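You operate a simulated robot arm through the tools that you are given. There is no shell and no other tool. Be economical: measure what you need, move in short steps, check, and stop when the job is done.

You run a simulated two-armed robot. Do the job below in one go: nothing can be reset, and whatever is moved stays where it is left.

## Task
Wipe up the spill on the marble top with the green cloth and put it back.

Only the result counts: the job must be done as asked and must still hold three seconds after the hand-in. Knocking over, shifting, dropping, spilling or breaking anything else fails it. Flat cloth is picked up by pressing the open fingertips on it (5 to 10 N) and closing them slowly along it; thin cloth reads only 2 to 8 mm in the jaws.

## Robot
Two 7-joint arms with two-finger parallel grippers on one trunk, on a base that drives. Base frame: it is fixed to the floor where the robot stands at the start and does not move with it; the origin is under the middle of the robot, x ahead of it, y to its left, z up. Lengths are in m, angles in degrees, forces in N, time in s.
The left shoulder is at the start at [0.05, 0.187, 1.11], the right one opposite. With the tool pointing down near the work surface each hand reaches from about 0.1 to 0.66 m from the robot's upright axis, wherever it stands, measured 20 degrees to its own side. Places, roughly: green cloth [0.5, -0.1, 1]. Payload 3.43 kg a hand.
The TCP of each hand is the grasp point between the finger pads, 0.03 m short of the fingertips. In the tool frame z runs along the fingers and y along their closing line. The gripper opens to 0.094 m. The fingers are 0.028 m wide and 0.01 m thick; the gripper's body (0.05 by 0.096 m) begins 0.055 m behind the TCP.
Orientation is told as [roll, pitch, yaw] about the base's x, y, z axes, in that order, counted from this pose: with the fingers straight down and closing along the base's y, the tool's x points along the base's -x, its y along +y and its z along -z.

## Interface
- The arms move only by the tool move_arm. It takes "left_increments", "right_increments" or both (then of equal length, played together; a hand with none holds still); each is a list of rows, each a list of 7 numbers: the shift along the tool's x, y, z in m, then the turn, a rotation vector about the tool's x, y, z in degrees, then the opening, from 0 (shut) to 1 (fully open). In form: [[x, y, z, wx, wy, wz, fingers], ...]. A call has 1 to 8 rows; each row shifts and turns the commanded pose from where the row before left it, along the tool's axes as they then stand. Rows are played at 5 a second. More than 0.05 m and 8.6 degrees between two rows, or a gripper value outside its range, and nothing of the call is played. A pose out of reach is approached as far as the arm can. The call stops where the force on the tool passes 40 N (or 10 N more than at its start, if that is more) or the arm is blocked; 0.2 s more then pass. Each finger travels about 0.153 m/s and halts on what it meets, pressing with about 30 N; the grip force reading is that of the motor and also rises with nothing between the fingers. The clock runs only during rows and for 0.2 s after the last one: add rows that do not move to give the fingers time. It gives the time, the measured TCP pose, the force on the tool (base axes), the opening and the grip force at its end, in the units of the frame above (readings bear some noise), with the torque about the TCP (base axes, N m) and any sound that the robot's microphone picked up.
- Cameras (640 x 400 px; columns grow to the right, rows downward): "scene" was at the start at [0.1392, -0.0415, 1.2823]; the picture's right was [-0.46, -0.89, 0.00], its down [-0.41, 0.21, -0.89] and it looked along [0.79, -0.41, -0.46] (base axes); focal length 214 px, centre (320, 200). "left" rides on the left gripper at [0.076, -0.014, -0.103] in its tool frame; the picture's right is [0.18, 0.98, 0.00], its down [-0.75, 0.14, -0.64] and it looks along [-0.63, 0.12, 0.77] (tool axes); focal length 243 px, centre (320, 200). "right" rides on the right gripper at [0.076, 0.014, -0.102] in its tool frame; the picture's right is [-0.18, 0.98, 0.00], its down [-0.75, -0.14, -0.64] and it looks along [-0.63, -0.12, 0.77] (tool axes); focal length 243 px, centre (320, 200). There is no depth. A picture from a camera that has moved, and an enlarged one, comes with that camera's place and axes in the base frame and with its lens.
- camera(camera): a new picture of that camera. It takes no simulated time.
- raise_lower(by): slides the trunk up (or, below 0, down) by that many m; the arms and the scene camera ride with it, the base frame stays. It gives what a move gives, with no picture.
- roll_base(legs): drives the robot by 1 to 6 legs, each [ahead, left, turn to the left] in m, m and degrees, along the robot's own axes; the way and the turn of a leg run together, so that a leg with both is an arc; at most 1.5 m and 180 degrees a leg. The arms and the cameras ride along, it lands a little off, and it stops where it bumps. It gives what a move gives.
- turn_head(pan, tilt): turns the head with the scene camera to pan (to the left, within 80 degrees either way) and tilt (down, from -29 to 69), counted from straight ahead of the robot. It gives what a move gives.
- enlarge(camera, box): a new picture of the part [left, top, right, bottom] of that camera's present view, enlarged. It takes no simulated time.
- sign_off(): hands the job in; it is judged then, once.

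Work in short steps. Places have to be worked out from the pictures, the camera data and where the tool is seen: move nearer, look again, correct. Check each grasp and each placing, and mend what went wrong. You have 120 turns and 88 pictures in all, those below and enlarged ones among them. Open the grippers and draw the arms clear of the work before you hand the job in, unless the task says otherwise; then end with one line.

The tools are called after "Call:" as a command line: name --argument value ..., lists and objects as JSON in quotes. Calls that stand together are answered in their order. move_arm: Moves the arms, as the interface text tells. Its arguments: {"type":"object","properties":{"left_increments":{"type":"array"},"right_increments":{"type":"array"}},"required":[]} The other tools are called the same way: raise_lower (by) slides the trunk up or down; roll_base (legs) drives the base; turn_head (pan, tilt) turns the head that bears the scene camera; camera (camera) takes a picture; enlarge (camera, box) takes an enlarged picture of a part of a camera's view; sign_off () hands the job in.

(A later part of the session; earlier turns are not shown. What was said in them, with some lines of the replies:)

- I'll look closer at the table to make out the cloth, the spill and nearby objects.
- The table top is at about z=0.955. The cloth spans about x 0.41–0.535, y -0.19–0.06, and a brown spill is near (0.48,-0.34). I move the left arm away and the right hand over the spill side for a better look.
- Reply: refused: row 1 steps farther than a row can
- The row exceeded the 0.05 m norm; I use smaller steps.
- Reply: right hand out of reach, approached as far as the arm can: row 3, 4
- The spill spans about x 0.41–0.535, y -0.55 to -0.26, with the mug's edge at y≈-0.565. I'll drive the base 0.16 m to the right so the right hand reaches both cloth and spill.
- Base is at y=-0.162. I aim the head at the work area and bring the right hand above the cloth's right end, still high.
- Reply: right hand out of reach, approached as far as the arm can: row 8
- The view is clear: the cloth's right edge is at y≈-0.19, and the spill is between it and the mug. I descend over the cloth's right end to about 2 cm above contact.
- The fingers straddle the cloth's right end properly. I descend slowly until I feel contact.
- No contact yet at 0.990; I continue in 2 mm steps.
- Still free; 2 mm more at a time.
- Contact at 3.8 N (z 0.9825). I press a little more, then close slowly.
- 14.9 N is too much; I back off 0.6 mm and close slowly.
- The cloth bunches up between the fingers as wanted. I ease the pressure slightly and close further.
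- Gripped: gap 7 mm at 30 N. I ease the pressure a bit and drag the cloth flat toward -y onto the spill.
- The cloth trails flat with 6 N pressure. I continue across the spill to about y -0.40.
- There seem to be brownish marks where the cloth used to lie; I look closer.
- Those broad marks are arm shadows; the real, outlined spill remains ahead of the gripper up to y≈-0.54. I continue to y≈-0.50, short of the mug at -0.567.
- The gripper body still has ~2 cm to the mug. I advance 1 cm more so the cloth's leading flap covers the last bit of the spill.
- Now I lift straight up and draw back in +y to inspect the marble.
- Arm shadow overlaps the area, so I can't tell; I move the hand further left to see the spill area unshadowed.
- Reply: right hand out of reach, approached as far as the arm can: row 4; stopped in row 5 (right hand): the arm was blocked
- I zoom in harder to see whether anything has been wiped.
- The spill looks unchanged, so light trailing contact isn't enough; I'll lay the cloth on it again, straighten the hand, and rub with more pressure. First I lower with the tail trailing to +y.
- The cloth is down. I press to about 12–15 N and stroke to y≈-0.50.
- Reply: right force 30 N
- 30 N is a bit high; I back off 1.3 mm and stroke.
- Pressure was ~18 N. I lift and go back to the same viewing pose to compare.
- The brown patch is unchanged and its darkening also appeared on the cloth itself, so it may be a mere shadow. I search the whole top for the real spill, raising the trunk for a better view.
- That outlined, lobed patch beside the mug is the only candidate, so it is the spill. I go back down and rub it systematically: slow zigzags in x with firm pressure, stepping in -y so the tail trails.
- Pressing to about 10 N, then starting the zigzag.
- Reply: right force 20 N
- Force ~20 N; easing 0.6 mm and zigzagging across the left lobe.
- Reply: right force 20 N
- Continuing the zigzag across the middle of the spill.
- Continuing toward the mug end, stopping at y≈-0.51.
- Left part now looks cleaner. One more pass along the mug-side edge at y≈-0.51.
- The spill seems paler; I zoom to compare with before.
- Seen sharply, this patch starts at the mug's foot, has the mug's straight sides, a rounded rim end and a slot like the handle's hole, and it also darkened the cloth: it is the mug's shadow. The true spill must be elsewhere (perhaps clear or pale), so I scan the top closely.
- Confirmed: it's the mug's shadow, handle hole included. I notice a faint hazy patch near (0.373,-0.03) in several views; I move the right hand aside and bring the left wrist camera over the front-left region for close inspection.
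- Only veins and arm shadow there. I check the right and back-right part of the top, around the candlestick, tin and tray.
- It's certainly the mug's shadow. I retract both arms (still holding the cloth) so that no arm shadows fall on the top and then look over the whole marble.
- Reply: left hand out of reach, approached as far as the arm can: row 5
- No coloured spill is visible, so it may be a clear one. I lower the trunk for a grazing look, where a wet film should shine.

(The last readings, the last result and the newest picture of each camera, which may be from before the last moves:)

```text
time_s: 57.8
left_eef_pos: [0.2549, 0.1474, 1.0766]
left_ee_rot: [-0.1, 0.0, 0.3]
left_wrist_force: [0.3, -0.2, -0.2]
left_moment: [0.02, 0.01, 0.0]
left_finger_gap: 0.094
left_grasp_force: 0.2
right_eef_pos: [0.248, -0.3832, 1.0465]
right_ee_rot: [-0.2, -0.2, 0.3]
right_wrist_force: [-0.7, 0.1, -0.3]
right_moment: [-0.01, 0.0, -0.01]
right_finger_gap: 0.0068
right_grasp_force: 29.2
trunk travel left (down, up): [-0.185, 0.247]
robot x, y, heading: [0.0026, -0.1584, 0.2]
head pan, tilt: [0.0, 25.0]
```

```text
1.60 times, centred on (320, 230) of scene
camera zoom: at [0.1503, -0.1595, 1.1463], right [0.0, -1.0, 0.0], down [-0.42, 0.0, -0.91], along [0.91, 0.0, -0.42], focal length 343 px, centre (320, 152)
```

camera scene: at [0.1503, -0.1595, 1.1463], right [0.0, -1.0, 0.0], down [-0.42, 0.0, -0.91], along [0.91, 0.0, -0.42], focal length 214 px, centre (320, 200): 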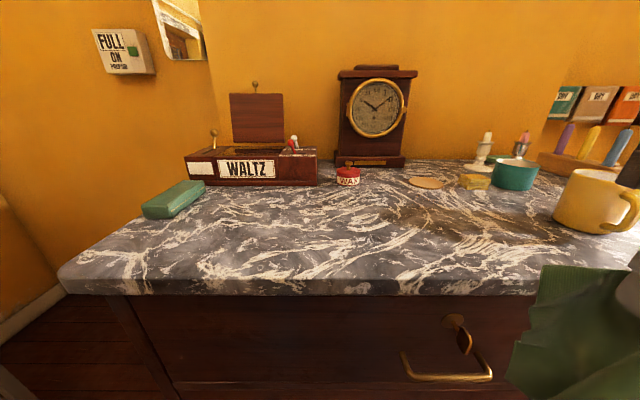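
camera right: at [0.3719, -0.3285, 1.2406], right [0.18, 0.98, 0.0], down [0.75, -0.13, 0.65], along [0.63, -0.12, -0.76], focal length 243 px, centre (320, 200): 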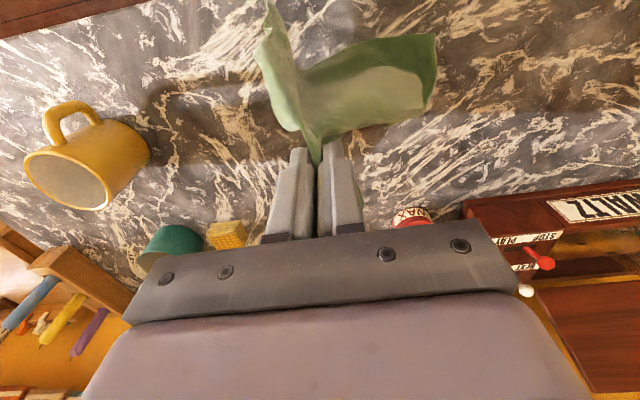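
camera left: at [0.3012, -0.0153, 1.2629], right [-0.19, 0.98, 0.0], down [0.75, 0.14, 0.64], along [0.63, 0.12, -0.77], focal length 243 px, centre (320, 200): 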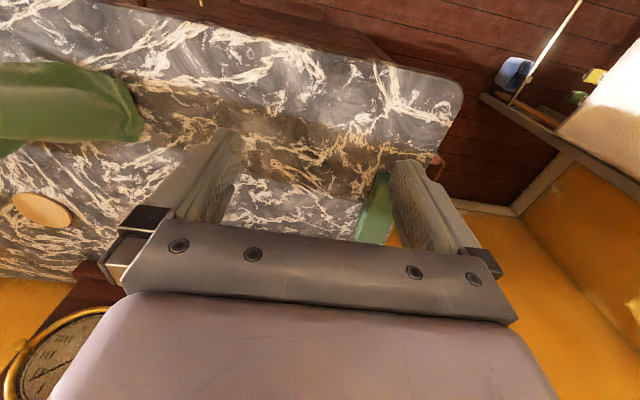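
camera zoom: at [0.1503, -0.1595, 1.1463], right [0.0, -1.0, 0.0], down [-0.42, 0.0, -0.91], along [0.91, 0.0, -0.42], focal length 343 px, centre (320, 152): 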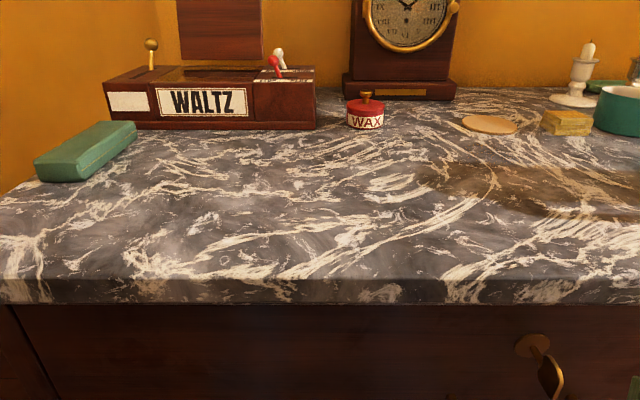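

No shine stands out; I zoom on the hazy area around (0.43, -0.01) and on the middle of the top.

Call:
enlarge --camera "scene" --box '[160, 190, 320, 290]'

Call:
enlarge --camera "scene" --box '[310, 180, 470, 280]'

```text
4.00 times, centred on (240, 240) of scene
camera zoom: at [0.1503, -0.1595, 1.1463], right [0.0, -1.0, 0.0], down [-0.42, 0.0, -0.91], along [0.91, 0.0, -0.42], focal length 858 px, centre (640, 40)
```

zoom: 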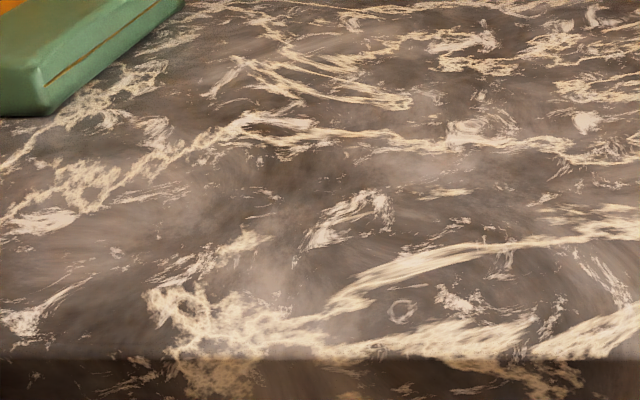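

```text
4.00 times, centred on (390, 230) of scene
camera zoom: at [0.1503, -0.1595, 1.1463], right [0.0, -1.0, 0.0], down [-0.42, 0.0, -0.91], along [0.91, 0.0, -0.42], focal length 858 px, centre (40, 80)
```

zoom: 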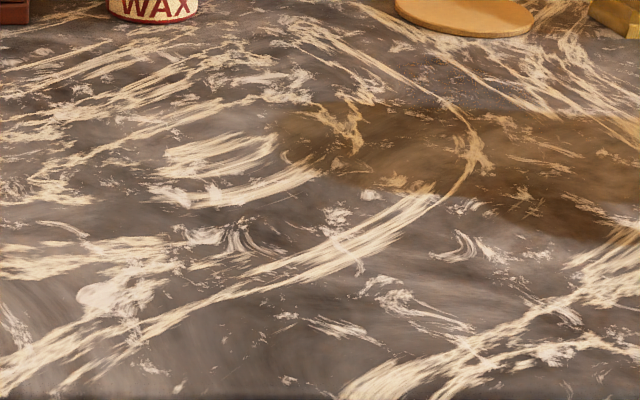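

Only marble pattern. I have not seen the right end of the top properly, so I raise the trunk back and move the right wrist camera there, keeping the hanging cloth clear of the mug.

Call:
raise_lower --by 0.14

Call:
move_arm --right_increments '[[-0.01, -0.042, -0.01, 0, 0, 0, 0], [-0.015, -0.042, -0.01, 0, 0, 0, 0], [-0.015, -0.042, -0.01, 0, 0, 0, 0], [-0.015, -0.04, 0, 0, 0, 0, 0], [0, 0, 0, 0, 0, 0, 0]]'

Call:
enlarge --camera "right" --box '[0, 40, 400, 290]'

```text
time_s: 59.5
left_eef_pos: [0.2564, 0.1472, 1.2157]
left_ee_rot: [0.0, -0.1, 0.2]
left_wrist_force: [-0.3, -0.2, -0.5]
left_moment: [0.0, 0.01, -0.03]
left_finger_gap: 0.094
left_grasp_force: 0.0
right_eef_pos: [0.2481, -0.3839, 1.1865]
right_ee_rot: [-0.3, -0.3, 0.4]
right_wrist_force: [-0.1, 0.9, -0.3]
right_moment: [-0.01, 0.0, 0.01]
right_finger_gap: 0.0067
right_grasp_force: 30.3
trunk travel left (down, up): [-0.325, 0.107]
robot x, y, heading: [-0.0003, -0.1581, 0.2]
head pan, tilt: [0.0, 25.0]
```

```text
time_s: 60.7
left_eef_pos: [0.2557, 0.148, 1.2157]
left_ee_rot: [-0.1, -0.1, 0.3]
left_wrist_force: [0.6, -0.4, 0.0]
left_moment: [0.01, 0.01, 0.01]
left_finger_gap: 0.0942
left_grasp_force: 0.0
right_eef_pos: [0.3186, -0.5384, 1.2103]
right_ee_rot: [-0.2, -0.2, 0.3]
right_wrist_force: [-0.1, -0.4, 0.4]
right_moment: [0.0, -0.03, 0.01]
right_finger_gap: 0.0068
right_grasp_force: 29.5
right hand out of reach, approached as far as the arm can: row 3, 4
trunk travel left (down, up): [-0.325, 0.107]
robot x, y, heading: [-0.0061, -0.1637, -0.1]
head pan, tilt: [0.0, 25.0]
```

```text
1.60 times, centred on (200, 165) of right
camera zoom: at [0.2413, -0.5245, 1.3118], right [0.18, 0.98, 0.0], down [0.75, -0.13, 0.65], along [0.63, -0.12, -0.76], focal length 388 px, centre (512, 256)
```

zoom: 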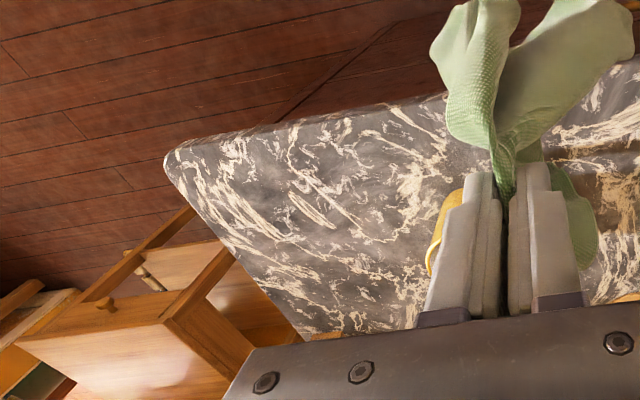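

The right end is clean too. To find out if a pigment lies inside the mug's shadow, I hang the cloth so that it shades that area entirely: anything still outlined there would be the spill.

Call:
move_arm --right_increments '[[0, 0.035, 0.01, 0, 0, 0, 0], [0, 0.035, 0.01, 0, 0, 0, 0], [-0.03, 0.03, 0.01, 0, 0, 0, 0], [-0.04, 0, 0.01, 0, 0, 0, 0], [-0.04, 0, 0.01, 0, 0, 0, 0], [-0.04, 0, 0.01, 0, 0, 0, 0], [0, 0, 0, 0, 0, 0, 0]]'

Call:
turn_head --pan -5 --tilt 45

Call:
enlarge --camera "scene" --box '[260, 120, 540, 295]'

```text
time_s: 62.3
left_eef_pos: [0.2562, 0.147, 1.2172]
left_ee_rot: [-0.1, -0.1, 0.2]
left_wrist_force: [-0.2, -0.1, -0.1]
left_moment: [-0.02, 0.01, 0.02]
left_finger_gap: 0.0941
left_grasp_force: 0.1
right_eef_pos: [0.4675, -0.4384, 1.1492]
right_ee_rot: [-0.3, -0.2, 0.3]
right_wrist_force: [-0.3, 1.0, 0.1]
right_moment: [-0.01, 0.0, 0.0]
right_finger_gap: 0.0069
right_grasp_force: 29.6
trunk travel left (down, up): [-0.325, 0.107]
robot x, y, heading: [0.0028, -0.1637, -0.0]
head pan, tilt: [0.0, 25.0]
```

```text
time_s: 63.1
left_eef_pos: [0.256, 0.1472, 1.2159]
left_ee_rot: [-0.1, -0.2, 0.2]
left_wrist_force: [-0.5, -0.5, -0.4]
left_moment: [-0.01, -0.05, 0.03]
left_finger_gap: 0.0941
left_grasp_force: 0.2
right_eef_pos: [0.4676, -0.4391, 1.149]
right_ee_rot: [-0.2, -0.1, 0.4]
right_wrist_force: [-0.2, -0.2, 0.7]
right_moment: [-0.01, 0.01, 0.03]
right_finger_gap: 0.007
right_grasp_force: 29.9
trunk travel left (down, up): [-0.325, 0.107]
robot x, y, heading: [-0.0008, -0.1616, -0.0]
head pan, tilt: [-5.0, 45.0]
```

```text
2.29 times, centred on (400, 208) of scene
camera zoom: at [0.1393, -0.1666, 1.2559], right [-0.08, -1.0, 0.0], down [-0.7, 0.06, -0.71], along [0.71, -0.06, -0.71], focal length 490 px, centre (137, 183)
```

zoom: 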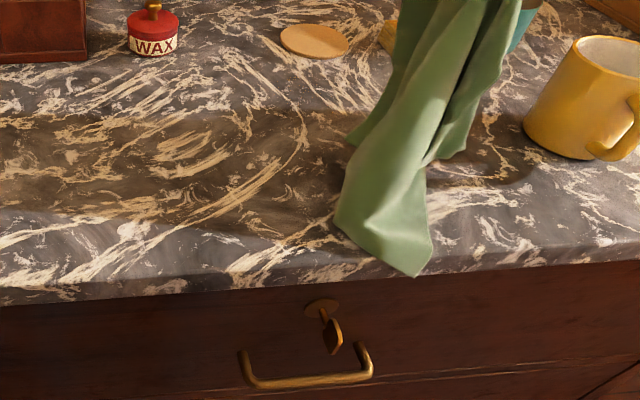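

Call:
enlarge --camera "scene" --box '[300, 150, 428, 230]'

```text
5.00 times, centred on (364, 190) of scene
camera zoom: at [0.1393, -0.1666, 1.2559], right [-0.08, -1.0, 0.0], down [-0.7, 0.06, -0.71], along [0.71, -0.06, -0.71], focal length 1072 px, centre (100, 250)
```

zoom: 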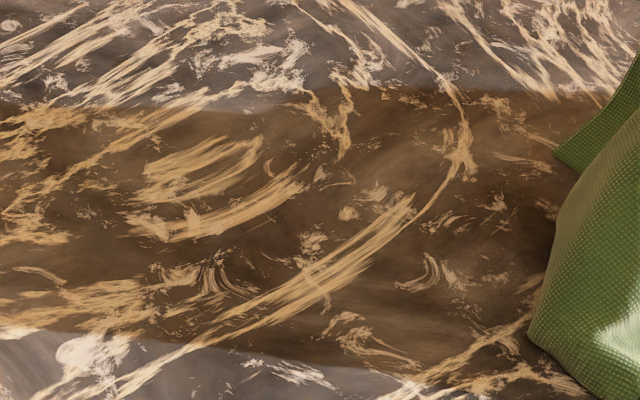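

Inside the cloth's shadow nothing remains outlined, so no pigment there now. I check the suspicious pale oval near (0.39,-0.18) at high zoom.

Call:
enlarge --camera "scene" --box '[270, 200, 350, 250]'

Call:
enlarge --camera "scene" --box '[400, 150, 528, 230]'

```text
8.00 times, centred on (310, 225) of scene
camera zoom: at [0.1393, -0.1666, 1.2559], right [-0.08, -1.0, 0.0], down [-0.7, 0.06, -0.71], along [0.71, -0.06, -0.71], focal length 1716 px, centre (400, 0)
```

zoom: 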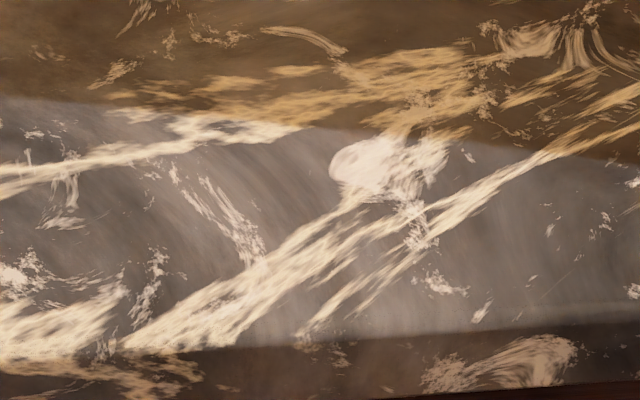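

```text
5.00 times, centred on (464, 190) of scene
camera zoom: at [0.1393, -0.1666, 1.2559], right [-0.08, -1.0, 0.0], down [-0.7, 0.06, -0.71], along [0.71, -0.06, -0.71], focal length 1072 px, centre (-400, 250)
```

zoom: 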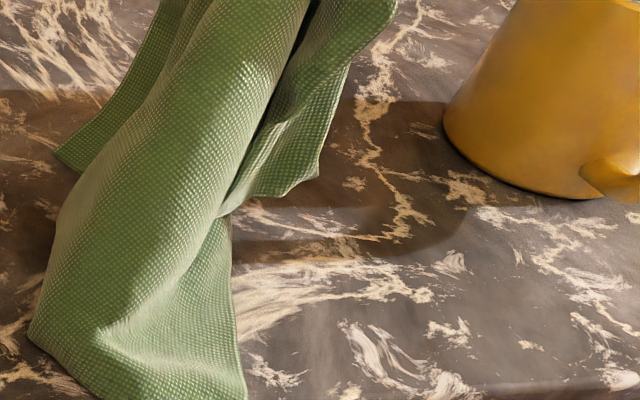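

The whole top now shows only marble and the mug's shadow. I'll lay the cloth back in its place and then recreate the pre-wipe view for a direct comparison. First I lift, tuck the left hand in, and drive left 0.22 m so the right hand can lay the cloth from its left end.

Call:
move_arm --right_increments '[[0.005, 0.03, -0.01, 0, 0, 0, 0], [0.0, 0.03, 0, 0, 0, 0, 0], [0, 0.03, 0, 0, 0, 0, 0], [0, 0, 0, 0, 0, 0, 0]]' --left_increments '[[0, -0.03, 0, 0, 0, 0, 1], [0, -0.03, 0, 0, 0, 0, 1], [0, -0.03, 0, 0, 0, 0, 1], [0, 0, 0, 0, 0, 0, 1]]'

Call:
roll_base --legs '[[0, 0.22, 0]]'

Call:
camera --camera "scene"

```text
time_s: 64.1
left_eef_pos: [0.2558, 0.0587, 1.2176]
left_ee_rot: [-0.1, -0.2, 0.2]
left_wrist_force: [0.1, -1.4, -0.6]
left_moment: [0.03, 0.0, 0.02]
left_finger_gap: 0.0938
left_grasp_force: 0.1
right_eef_pos: [0.4605, -0.3484, 1.1587]
right_ee_rot: [-0.2, -0.1, 0.3]
right_wrist_force: [-0.6, -0.5, -0.8]
right_moment: [-0.02, 0.0, -0.01]
right_finger_gap: 0.0071
right_grasp_force: 29.7
trunk travel left (down, up): [-0.325, 0.107]
robot x, y, heading: [0.0027, -0.1596, 0.0]
head pan, tilt: [-5.0, 45.0]
```

```text
time_s: 66.6
left_eef_pos: [0.2571, 0.2777, 1.2179]
left_ee_rot: [-0.1, -0.1, 0.2]
left_wrist_force: [-0.4, -0.4, -1.0]
left_moment: [0.01, 0.01, 0.02]
left_finger_gap: 0.0939
left_grasp_force: 0.2
right_eef_pos: [0.4616, -0.128, 1.1597]
right_ee_rot: [-0.2, -0.2, 0.3]
right_wrist_force: [-0.1, -0.6, -0.7]
right_moment: [0.02, 0.02, 0.01]
right_finger_gap: 0.0066
right_grasp_force: 29.9
trunk travel left (down, up): [-0.325, 0.107]
robot x, y, heading: [-0.0001, 0.06, -0.1]
head pan, tilt: [-5.0, 45.0]
```

```text
16 pictures are left
camera scene: at [0.1388, 0.0529, 1.2558], right [-0.09, -1.0, 0.0], down [-0.7, 0.06, -0.71], along [0.7, -0.06, -0.71], focal length 214 px, centre (320, 200)
```

scene: 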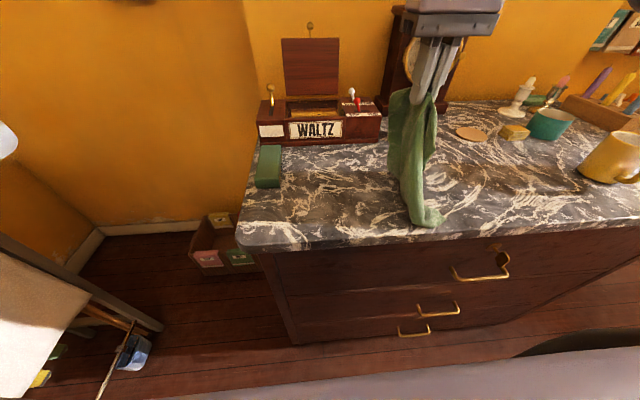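

The cloth hangs free with its corner toward the front. I move over its left end place first.

Call:
move_arm --right_increments '[[-0.005, 0.04, 0, 0, 0, 0, 0], [-0.005, 0.04, 0, 0, 0, 0, 0], [-0.005, 0.04, 0, 0, 0, 0, 0], [-0.005, 0.04, 0, 0, 0, 0, 0], [0, 0.02, 0, 0, 0, 0, 0], [0, 0, 0, 0, 0, 0, 0]]'

Call:
move_arm --right_increments '[[0, -0.04, 0.005, 0, 0, 0, 0], [0, -0.04, 0.015, 0, 0, 0, 0], [0, -0.035, 0.025, 0, 0, 0, 0], [0, -0.03, 0.035, 0, 0, 0, 0], [0, -0.025, 0.04, 0, 0, 0, 0], [0, -0.015, 0.035, 0, 0, 0, 0], [0, 0, 0, 0, 0, 0, 0]]'

Call:
camera --camera "scene"

```text
time_s: 68.0
left_eef_pos: [0.2566, 0.2774, 1.2169]
left_ee_rot: [-0.1, -0.1, 0.2]
left_wrist_force: [0.0, 0.8, -0.7]
left_moment: [0.04, 0.02, -0.01]
left_finger_gap: 0.0939
left_grasp_force: 0.0
right_eef_pos: [0.4786, 0.0527, 1.1582]
right_ee_rot: [-0.3, -0.3, 0.3]
right_wrist_force: [0.2, 0.3, -0.3]
right_moment: [0.02, -0.02, 0.02]
right_finger_gap: 0.0067
right_grasp_force: 30.4
trunk travel left (down, up): [-0.325, 0.107]
robot x, y, heading: [0.0005, 0.0581, 0.2]
head pan, tilt: [-5.0, 45.0]
```

```text
time_s: 69.6
left_eef_pos: [0.2565, 0.2771, 1.2175]
left_ee_rot: [-0.1, -0.1, 0.2]
left_wrist_force: [-0.3, 1.0, 0.0]
left_moment: [-0.01, 0.0, -0.01]
left_finger_gap: 0.0938
left_grasp_force: 0.1
right_eef_pos: [0.4806, -0.1334, 1.0038]
right_ee_rot: [-0.2, -0.2, 0.2]
right_wrist_force: [0.1, -0.3, -0.1]
right_moment: [0.03, 0.03, -0.02]
right_finger_gap: 0.007
right_grasp_force: 29.7
trunk travel left (down, up): [-0.325, 0.107]
robot x, y, heading: [-0.0007, 0.0626, 0.2]
head pan, tilt: [-5.0, 45.0]
```

```text
15 pictures are left
camera scene: at [0.1387, 0.0528, 1.2558], right [-0.09, -1.0, 0.0], down [-0.7, 0.06, -0.71], along [0.7, -0.06, -0.71], focal length 214 px, centre (320, 200)
```

scene: 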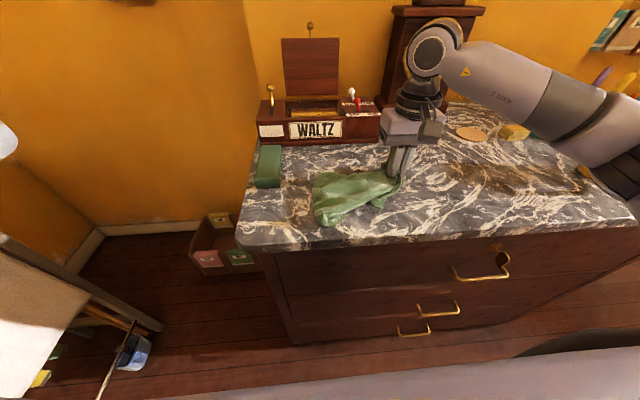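

The cloth is nearly in place; I lower to the surface and pull it about 2 cm in -y to straighten it.

Call:
move_arm --right_increments '[[0.002, -0.005, 0.012, 0, 0, 0, 0], [0.002, -0.005, 0.005, 0, 0, 0, 0], [0.002, -0.006, 0, 0, 0, 0, 0], [0, -0.006, 0, 0, 0, 0, 0], [0, 0, 0, 0, 0, 0, 0]]'

Call:
enlarge --camera "scene" --box '[240, 120, 480, 270]'

```text
time_s: 70.8
left_eef_pos: [0.2565, 0.2775, 1.2173]
left_ee_rot: [-0.1, -0.1, 0.2]
left_wrist_force: [-0.8, 0.0, 0.3]
left_moment: [-0.01, -0.03, -0.01]
left_finger_gap: 0.0942
left_grasp_force: 0.0
right_eef_pos: [0.4746, -0.1562, 0.9868]
right_ee_rot: [-0.2, -0.3, 0.3]
right_wrist_force: [0.5, 0.1, 0.2]
right_moment: [0.0, -0.02, -0.04]
right_finger_gap: 0.0068
right_grasp_force: 29.8
trunk travel left (down, up): [-0.325, 0.107]
robot x, y, heading: [0.0016, 0.0602, 0.2]
head pan, tilt: [-5.0, 45.0]
```

```text
2.67 times, centred on (360, 195) of scene
camera zoom: at [0.1387, 0.0528, 1.2558], right [-0.09, -1.0, 0.0], down [-0.7, 0.06, -0.71], along [0.7, -0.06, -0.71], focal length 572 px, centre (213, 213)
```

zoom: 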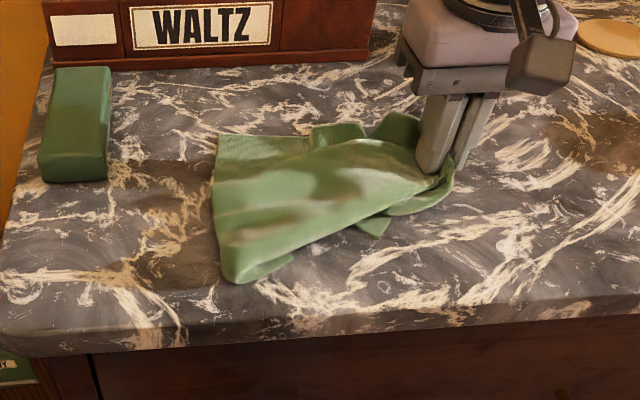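

There's a brownish smear on the cloth; I look at it closely.

Call:
enlarge --camera "scene" --box '[310, 160, 420, 230]'

```text
5.71 times, centred on (365, 195) of scene
camera zoom: at [0.1387, 0.0528, 1.2558], right [-0.09, -1.0, 0.0], down [-0.7, 0.06, -0.71], along [0.7, -0.06, -0.71], focal length 1226 px, centre (63, 229)
```

zoom: 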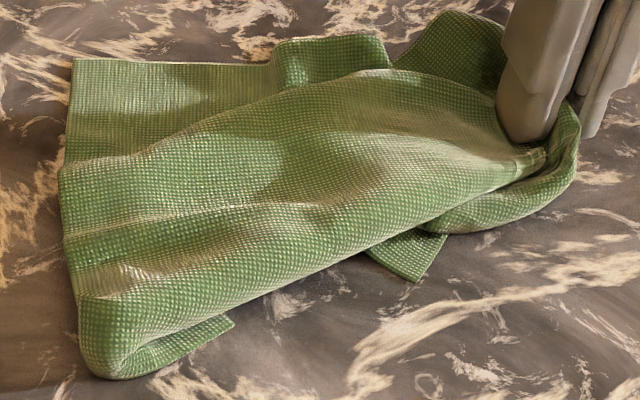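

Those are just light patches. The cloth's extent centres at about (0.46,-0.08), within ~2 cm of the original centre. I release gently and lift off.

Call:
move_arm --right_increments '[[0, 0, 0, 0, 0, 0, 0.1], [0, 0, 0, 0, 0, 0, 0.22], [0, 0, -0.002, 0, 0, 0, 0.3], [0, 0, -0.02, 0, 0, 0, 0.3], [0, 0, -0.04, 0, 0, 0, 0.3], [0, 0, -0.045, 0, 0, 0, 0.5], [0, 0, -0.045, 0, 0, 0, 1]]'

Call:
move_arm --right_increments '[[0.03, -0.035, -0.01, 0, 0, 0, 1], [0.04, -0.03, -0.01, 0, 0, 0, 1], [0.04, -0.03, -0.01, 0, 0, 0, 1], [0.03, -0.03, 0, 0, 0, 0, 1], [0, 0, 0, 0, 0, 0, 1]]'

Call:
roll_base --legs '[[0, -0.06, 0]]'

Call:
turn_head --pan -27.3 --tilt 27.5

Call:
camera --camera "scene"

```text
time_s: 72.4
left_eef_pos: [0.2557, 0.2776, 1.2173]
left_ee_rot: [-0.1, -0.1, 0.1]
left_wrist_force: [-0.6, -0.6, -0.2]
left_moment: [-0.02, 0.01, 0.04]
left_finger_gap: 0.0941
left_grasp_force: 0.1
right_eef_pos: [0.4739, -0.1557, 1.1406]
right_ee_rot: [-0.2, -0.1, 0.3]
right_wrist_force: [-0.2, 0.0, 0.1]
right_moment: [-0.01, -0.01, 0.02]
right_finger_gap: 0.094
right_grasp_force: 0.1
trunk travel left (down, up): [-0.325, 0.107]
robot x, y, heading: [0.0026, 0.0601, 0.3]
head pan, tilt: [-5.0, 45.0]
```

```text
refused: row 2 steps farther than a row can; nothing moved
```

```text
time_s: 73.6
left_eef_pos: [0.2571, 0.2169, 1.2188]
left_ee_rot: [-0.1, -0.2, 0.2]
left_wrist_force: [-0.4, -0.2, 0.1]
left_moment: [0.02, 0.01, 0.0]
left_finger_gap: 0.0942
left_grasp_force: 0.1
right_eef_pos: [0.4746, -0.2165, 1.1399]
right_ee_rot: [-0.3, -0.2, 0.3]
right_wrist_force: [0.5, 0.2, -0.7]
right_moment: [-0.01, 0.0, 0.0]
right_finger_gap: 0.0938
right_grasp_force: 0.0
trunk travel left (down, up): [-0.325, 0.107]
robot x, y, heading: [-0.0028, -0.0011, 0.3]
head pan, tilt: [-5.0, 45.0]
```

```text
time_s: 74.5
left_eef_pos: [0.2572, 0.2189, 1.2176]
left_ee_rot: [-0.1, -0.1, 0.2]
left_wrist_force: [-0.3, 0.6, 0.3]
left_moment: [-0.01, 0.02, -0.02]
left_finger_gap: 0.094
left_grasp_force: 0.0
right_eef_pos: [0.4746, -0.2136, 1.1386]
right_ee_rot: [-0.2, -0.2, 0.3]
right_wrist_force: [0.1, 0.7, 0.3]
right_moment: [-0.01, -0.03, -0.01]
right_finger_gap: 0.0942
right_grasp_force: 0.1
trunk travel left (down, up): [-0.325, 0.107]
robot x, y, heading: [-0.0006, 0.0007, 0.1]
head pan, tilt: [-27.3, 27.5]
```

```text
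12 pictures are left
camera scene: at [0.1391, -0.0415, 1.2823], right [-0.46, -0.89, 0.0], down [-0.41, 0.21, -0.89], along [0.79, -0.4, -0.46], focal length 214 px, centre (320, 200)
```

scene: 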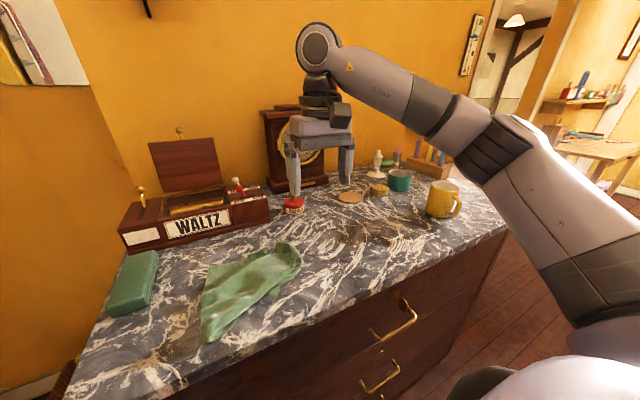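

Now I put the right hand where it was in the pre-wipe view and take the identical pictures for comparison.

Call:
move_arm --right_increments '[[0.028, -0.02, -0.018, 0, 0, 0, 1], [0.028, -0.02, -0.018, 0, 0, 0, 1], [0.028, -0.02, -0.018, 0, 0, 0, 1], [0.028, -0.02, -0.018, 0, 0, 0, 1], [0.028, -0.02, -0.018, 0, 0, 0, 1], [0.024, -0.018, -0.02, 0, 0, 0, 1]]'

Call:
enlarge --camera "scene" --box '[260, 160, 500, 310]'

Call:
enlarge --camera "right" --box '[140, 60, 460, 260]'

```text
time_s: 75.9
left_eef_pos: [0.2564, 0.2178, 1.2177]
left_ee_rot: [0.0, -0.1, 0.1]
left_wrist_force: [-0.1, 0.2, -0.7]
left_moment: [-0.02, -0.03, 0.01]
left_finger_gap: 0.0939
left_grasp_force: 0.0
right_eef_pos: [0.3116, -0.3333, 1.2476]
right_ee_rot: [-0.1, -0.3, 0.5]
right_wrist_force: [0.1, 0.0, 0.3]
right_moment: [0.02, 0.03, 0.01]
right_finger_gap: 0.094
right_grasp_force: 0.0
trunk travel left (down, up): [-0.325, 0.107]
robot x, y, heading: [0.0001, 0.0005, 0.4]
head pan, tilt: [-27.3, 27.5]
```

```text
2.67 times, centred on (380, 235) of scene
camera zoom: at [0.1385, -0.0414, 1.2824], right [-0.46, -0.89, 0.0], down [-0.41, 0.21, -0.89], along [0.79, -0.41, -0.46], focal length 572 px, centre (160, 107)
```

zoom: 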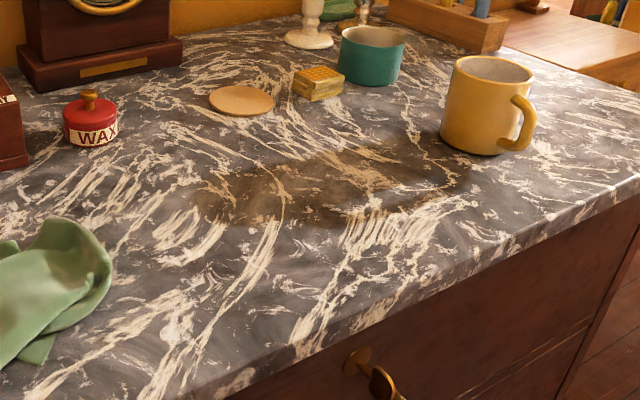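

```text
2.00 times, centred on (300, 160) of right
camera zoom: at [0.2341, -0.3193, 1.3504], right [0.18, 0.98, 0.0], down [0.75, -0.13, 0.64], along [0.63, -0.12, -0.76], focal length 485 px, centre (360, 280)
```

zoom: 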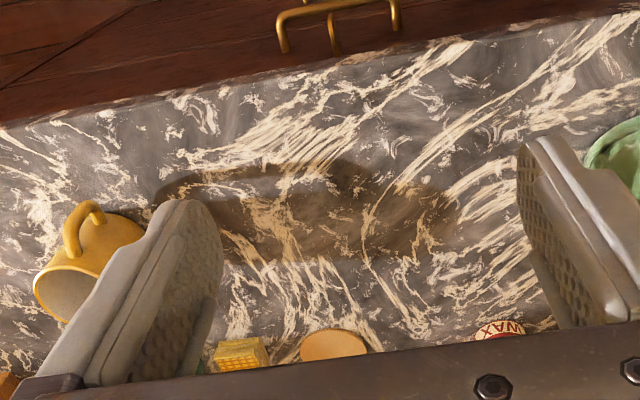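

The views look practically alike here. I repeat the initial left-side zoom for comparison as well.

Call:
enlarge --camera "scene" --box '[80, 140, 400, 340]'

```text
2.00 times, centred on (240, 240) of scene
camera zoom: at [0.1385, -0.0414, 1.2824], right [-0.46, -0.89, 0.0], down [-0.41, 0.21, -0.89], along [0.79, -0.41, -0.46], focal length 429 px, centre (480, 120)
```

zoom: 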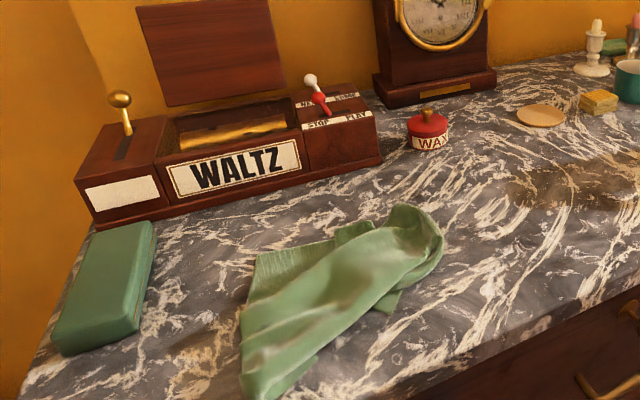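

Only the mug's shadow appears in both. I also recreate the initial left wrist view to compare the left half of the top.

Call:
move_arm --left_increments '[[-0.0245, -0.033, 0.003, 0, 0, 0, 1], [-0.0245, -0.033, 0.003, 0, 0, 0, 1], [-0.0245, -0.033, 0.003, 0, 0, 0, 1], [-0.0245, -0.033, 0.003, 0, 0, 0, 1], [-0.0245, -0.033, 0.003, 0, 0, 0, 1], [-0.0245, -0.033, 0.003, 0, 0, 0, 1], [0, 0, 0, 0, 0, 0, 1]]'

Call:
enlarge --camera "left" --box '[0, 0, 480, 300]'

```text
time_s: 77.5
left_eef_pos: [0.4048, 0.0206, 1.2001]
left_ee_rot: [-0.1, -0.1, 0.2]
left_wrist_force: [-0.9, -0.5, 0.4]
left_moment: [0.01, 0.01, 0.01]
left_finger_gap: 0.0941
left_grasp_force: 0.0
right_eef_pos: [0.3105, -0.3334, 1.2485]
right_ee_rot: [-0.2, -0.3, 0.3]
right_wrist_force: [-0.8, 0.0, -0.2]
right_moment: [-0.02, 0.0, 0.0]
right_finger_gap: 0.0939
right_grasp_force: 0.0
trunk travel left (down, up): [-0.325, 0.107]
robot x, y, heading: [-0.0041, -0.0003, 0.1]
head pan, tilt: [-27.3, 27.5]
```

```text
1.33 times, centred on (240, 150) of left
camera zoom: at [0.3268, 0.0058, 1.3035], right [-0.19, 0.98, 0.0], down [0.75, 0.14, 0.64], along [0.63, 0.12, -0.77], focal length 324 px, centre (427, 267)
```

zoom: 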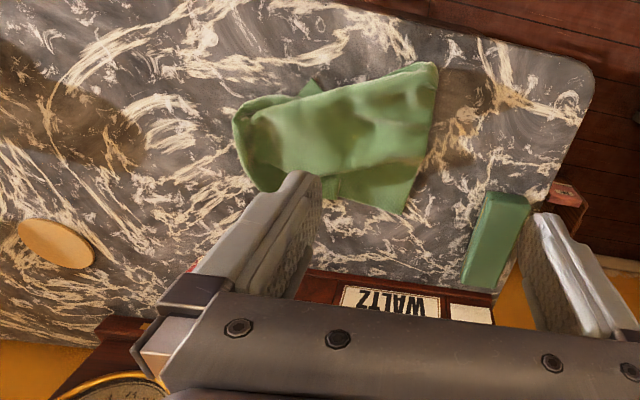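

Everything on the top matches the clean marble apart from the mug's shadow and the cloth's own; the cloth lies back at its place (centre ≈ (0.46,-0.06) versus (0.47,-0.065)). I draw the arms clear, grippers open, and take a final look.

Call:
move_arm --left_increments '[[0.025, 0.035, 0, 0, 0, 0, 1], [0.025, 0.035, 0, 0, 0, 0, 1], [0.025, 0.035, 0, 0, 0, 0, 1], [0.025, 0.035, 0, 0, 0, 0, 1], [0.025, 0.035, 0, 0, 0, 0, 1]]' --right_increments '[[0.015, 0, 0, 0, 0, 0, 1], [0.015, 0, 0, 0, 0, 0, 1], [0.015, 0, 0, 0, 0, 0, 1], [0.015, 0, 0, 0, 0, 0, 1], [0, 0, 0, 0, 0, 0, 1]]'

Call:
turn_head --pan -15 --tilt 42

Call:
enlarge --camera "scene" --box '[100, 80, 580, 380]'

```text
time_s: 78.7
left_eef_pos: [0.2769, 0.1959, 1.1998]
left_ee_rot: [-0.1, -0.1, 0.2]
left_wrist_force: [0.3, -0.5, -0.7]
left_moment: [-0.02, -0.01, -0.01]
left_finger_gap: 0.0941
left_grasp_force: 0.0
right_eef_pos: [0.2739, -0.3096, 1.2286]
right_ee_rot: [-0.1, -0.3, 0.4]
right_wrist_force: [-0.3, -0.1, -0.5]
right_moment: [0.02, -0.02, 0.01]
right_finger_gap: 0.0942
right_grasp_force: 0.0
right hand out of reach, approached as far as the arm can: row 1, 2, 3, 4
trunk travel left (down, up): [-0.325, 0.107]
robot x, y, heading: [0.0005, -0.0011, 0.0]
head pan, tilt: [-27.3, 27.5]
```

```text
time_s: 79.5
left_eef_pos: [0.2774, 0.1945, 1.2006]
left_ee_rot: [-0.1, -0.1, 0.2]
left_wrist_force: [0.5, -0.7, -0.6]
left_moment: [-0.01, -0.04, 0.02]
left_finger_gap: 0.0939
left_grasp_force: 0.1
right_eef_pos: [0.2732, -0.3127, 1.2275]
right_ee_rot: [-0.2, -0.2, 0.2]
right_wrist_force: [0.2, -0.3, -0.7]
right_moment: [0.0, -0.04, -0.02]
right_finger_gap: 0.094
right_grasp_force: 0.0
trunk travel left (down, up): [-0.325, 0.107]
robot x, y, heading: [-0.0023, 0.0058, 0.2]
head pan, tilt: [-15.0, 42.0]
```

```text
1.33 times, centred on (340, 230) of scene
camera zoom: at [0.1386, -0.0213, 1.2602], right [-0.26, -0.97, 0.0], down [-0.65, 0.17, -0.74], along [0.72, -0.19, -0.67], focal length 286 px, centre (293, 160)
```

zoom: 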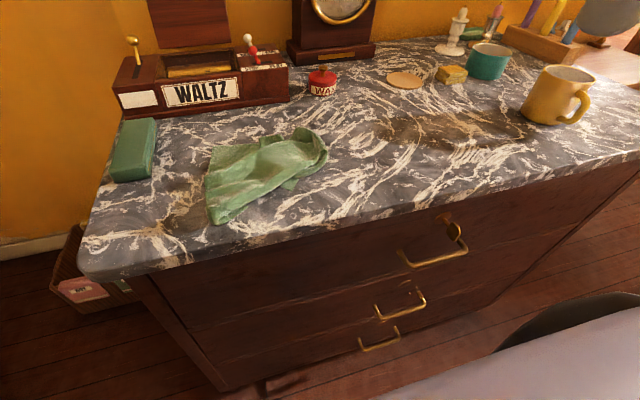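

The cloth is back in its place, nothing else has moved, and both grippers are open and clear, so I hand in.

Call:
sign_off

```text
The job is handed in.
```

I rubbed the cloth over the only dark patch I could find and put it back, but I can't confirm a spill was removed. That patch, between the cloth and the mug, looks like the mug's shadow and looked the same before and after. I found no other spill on the marble. The cloth is within about 2 cm of where it started, but crumpled and slightly turned rather than flat. I saw nothing else moved, and both grippers are open and clear.
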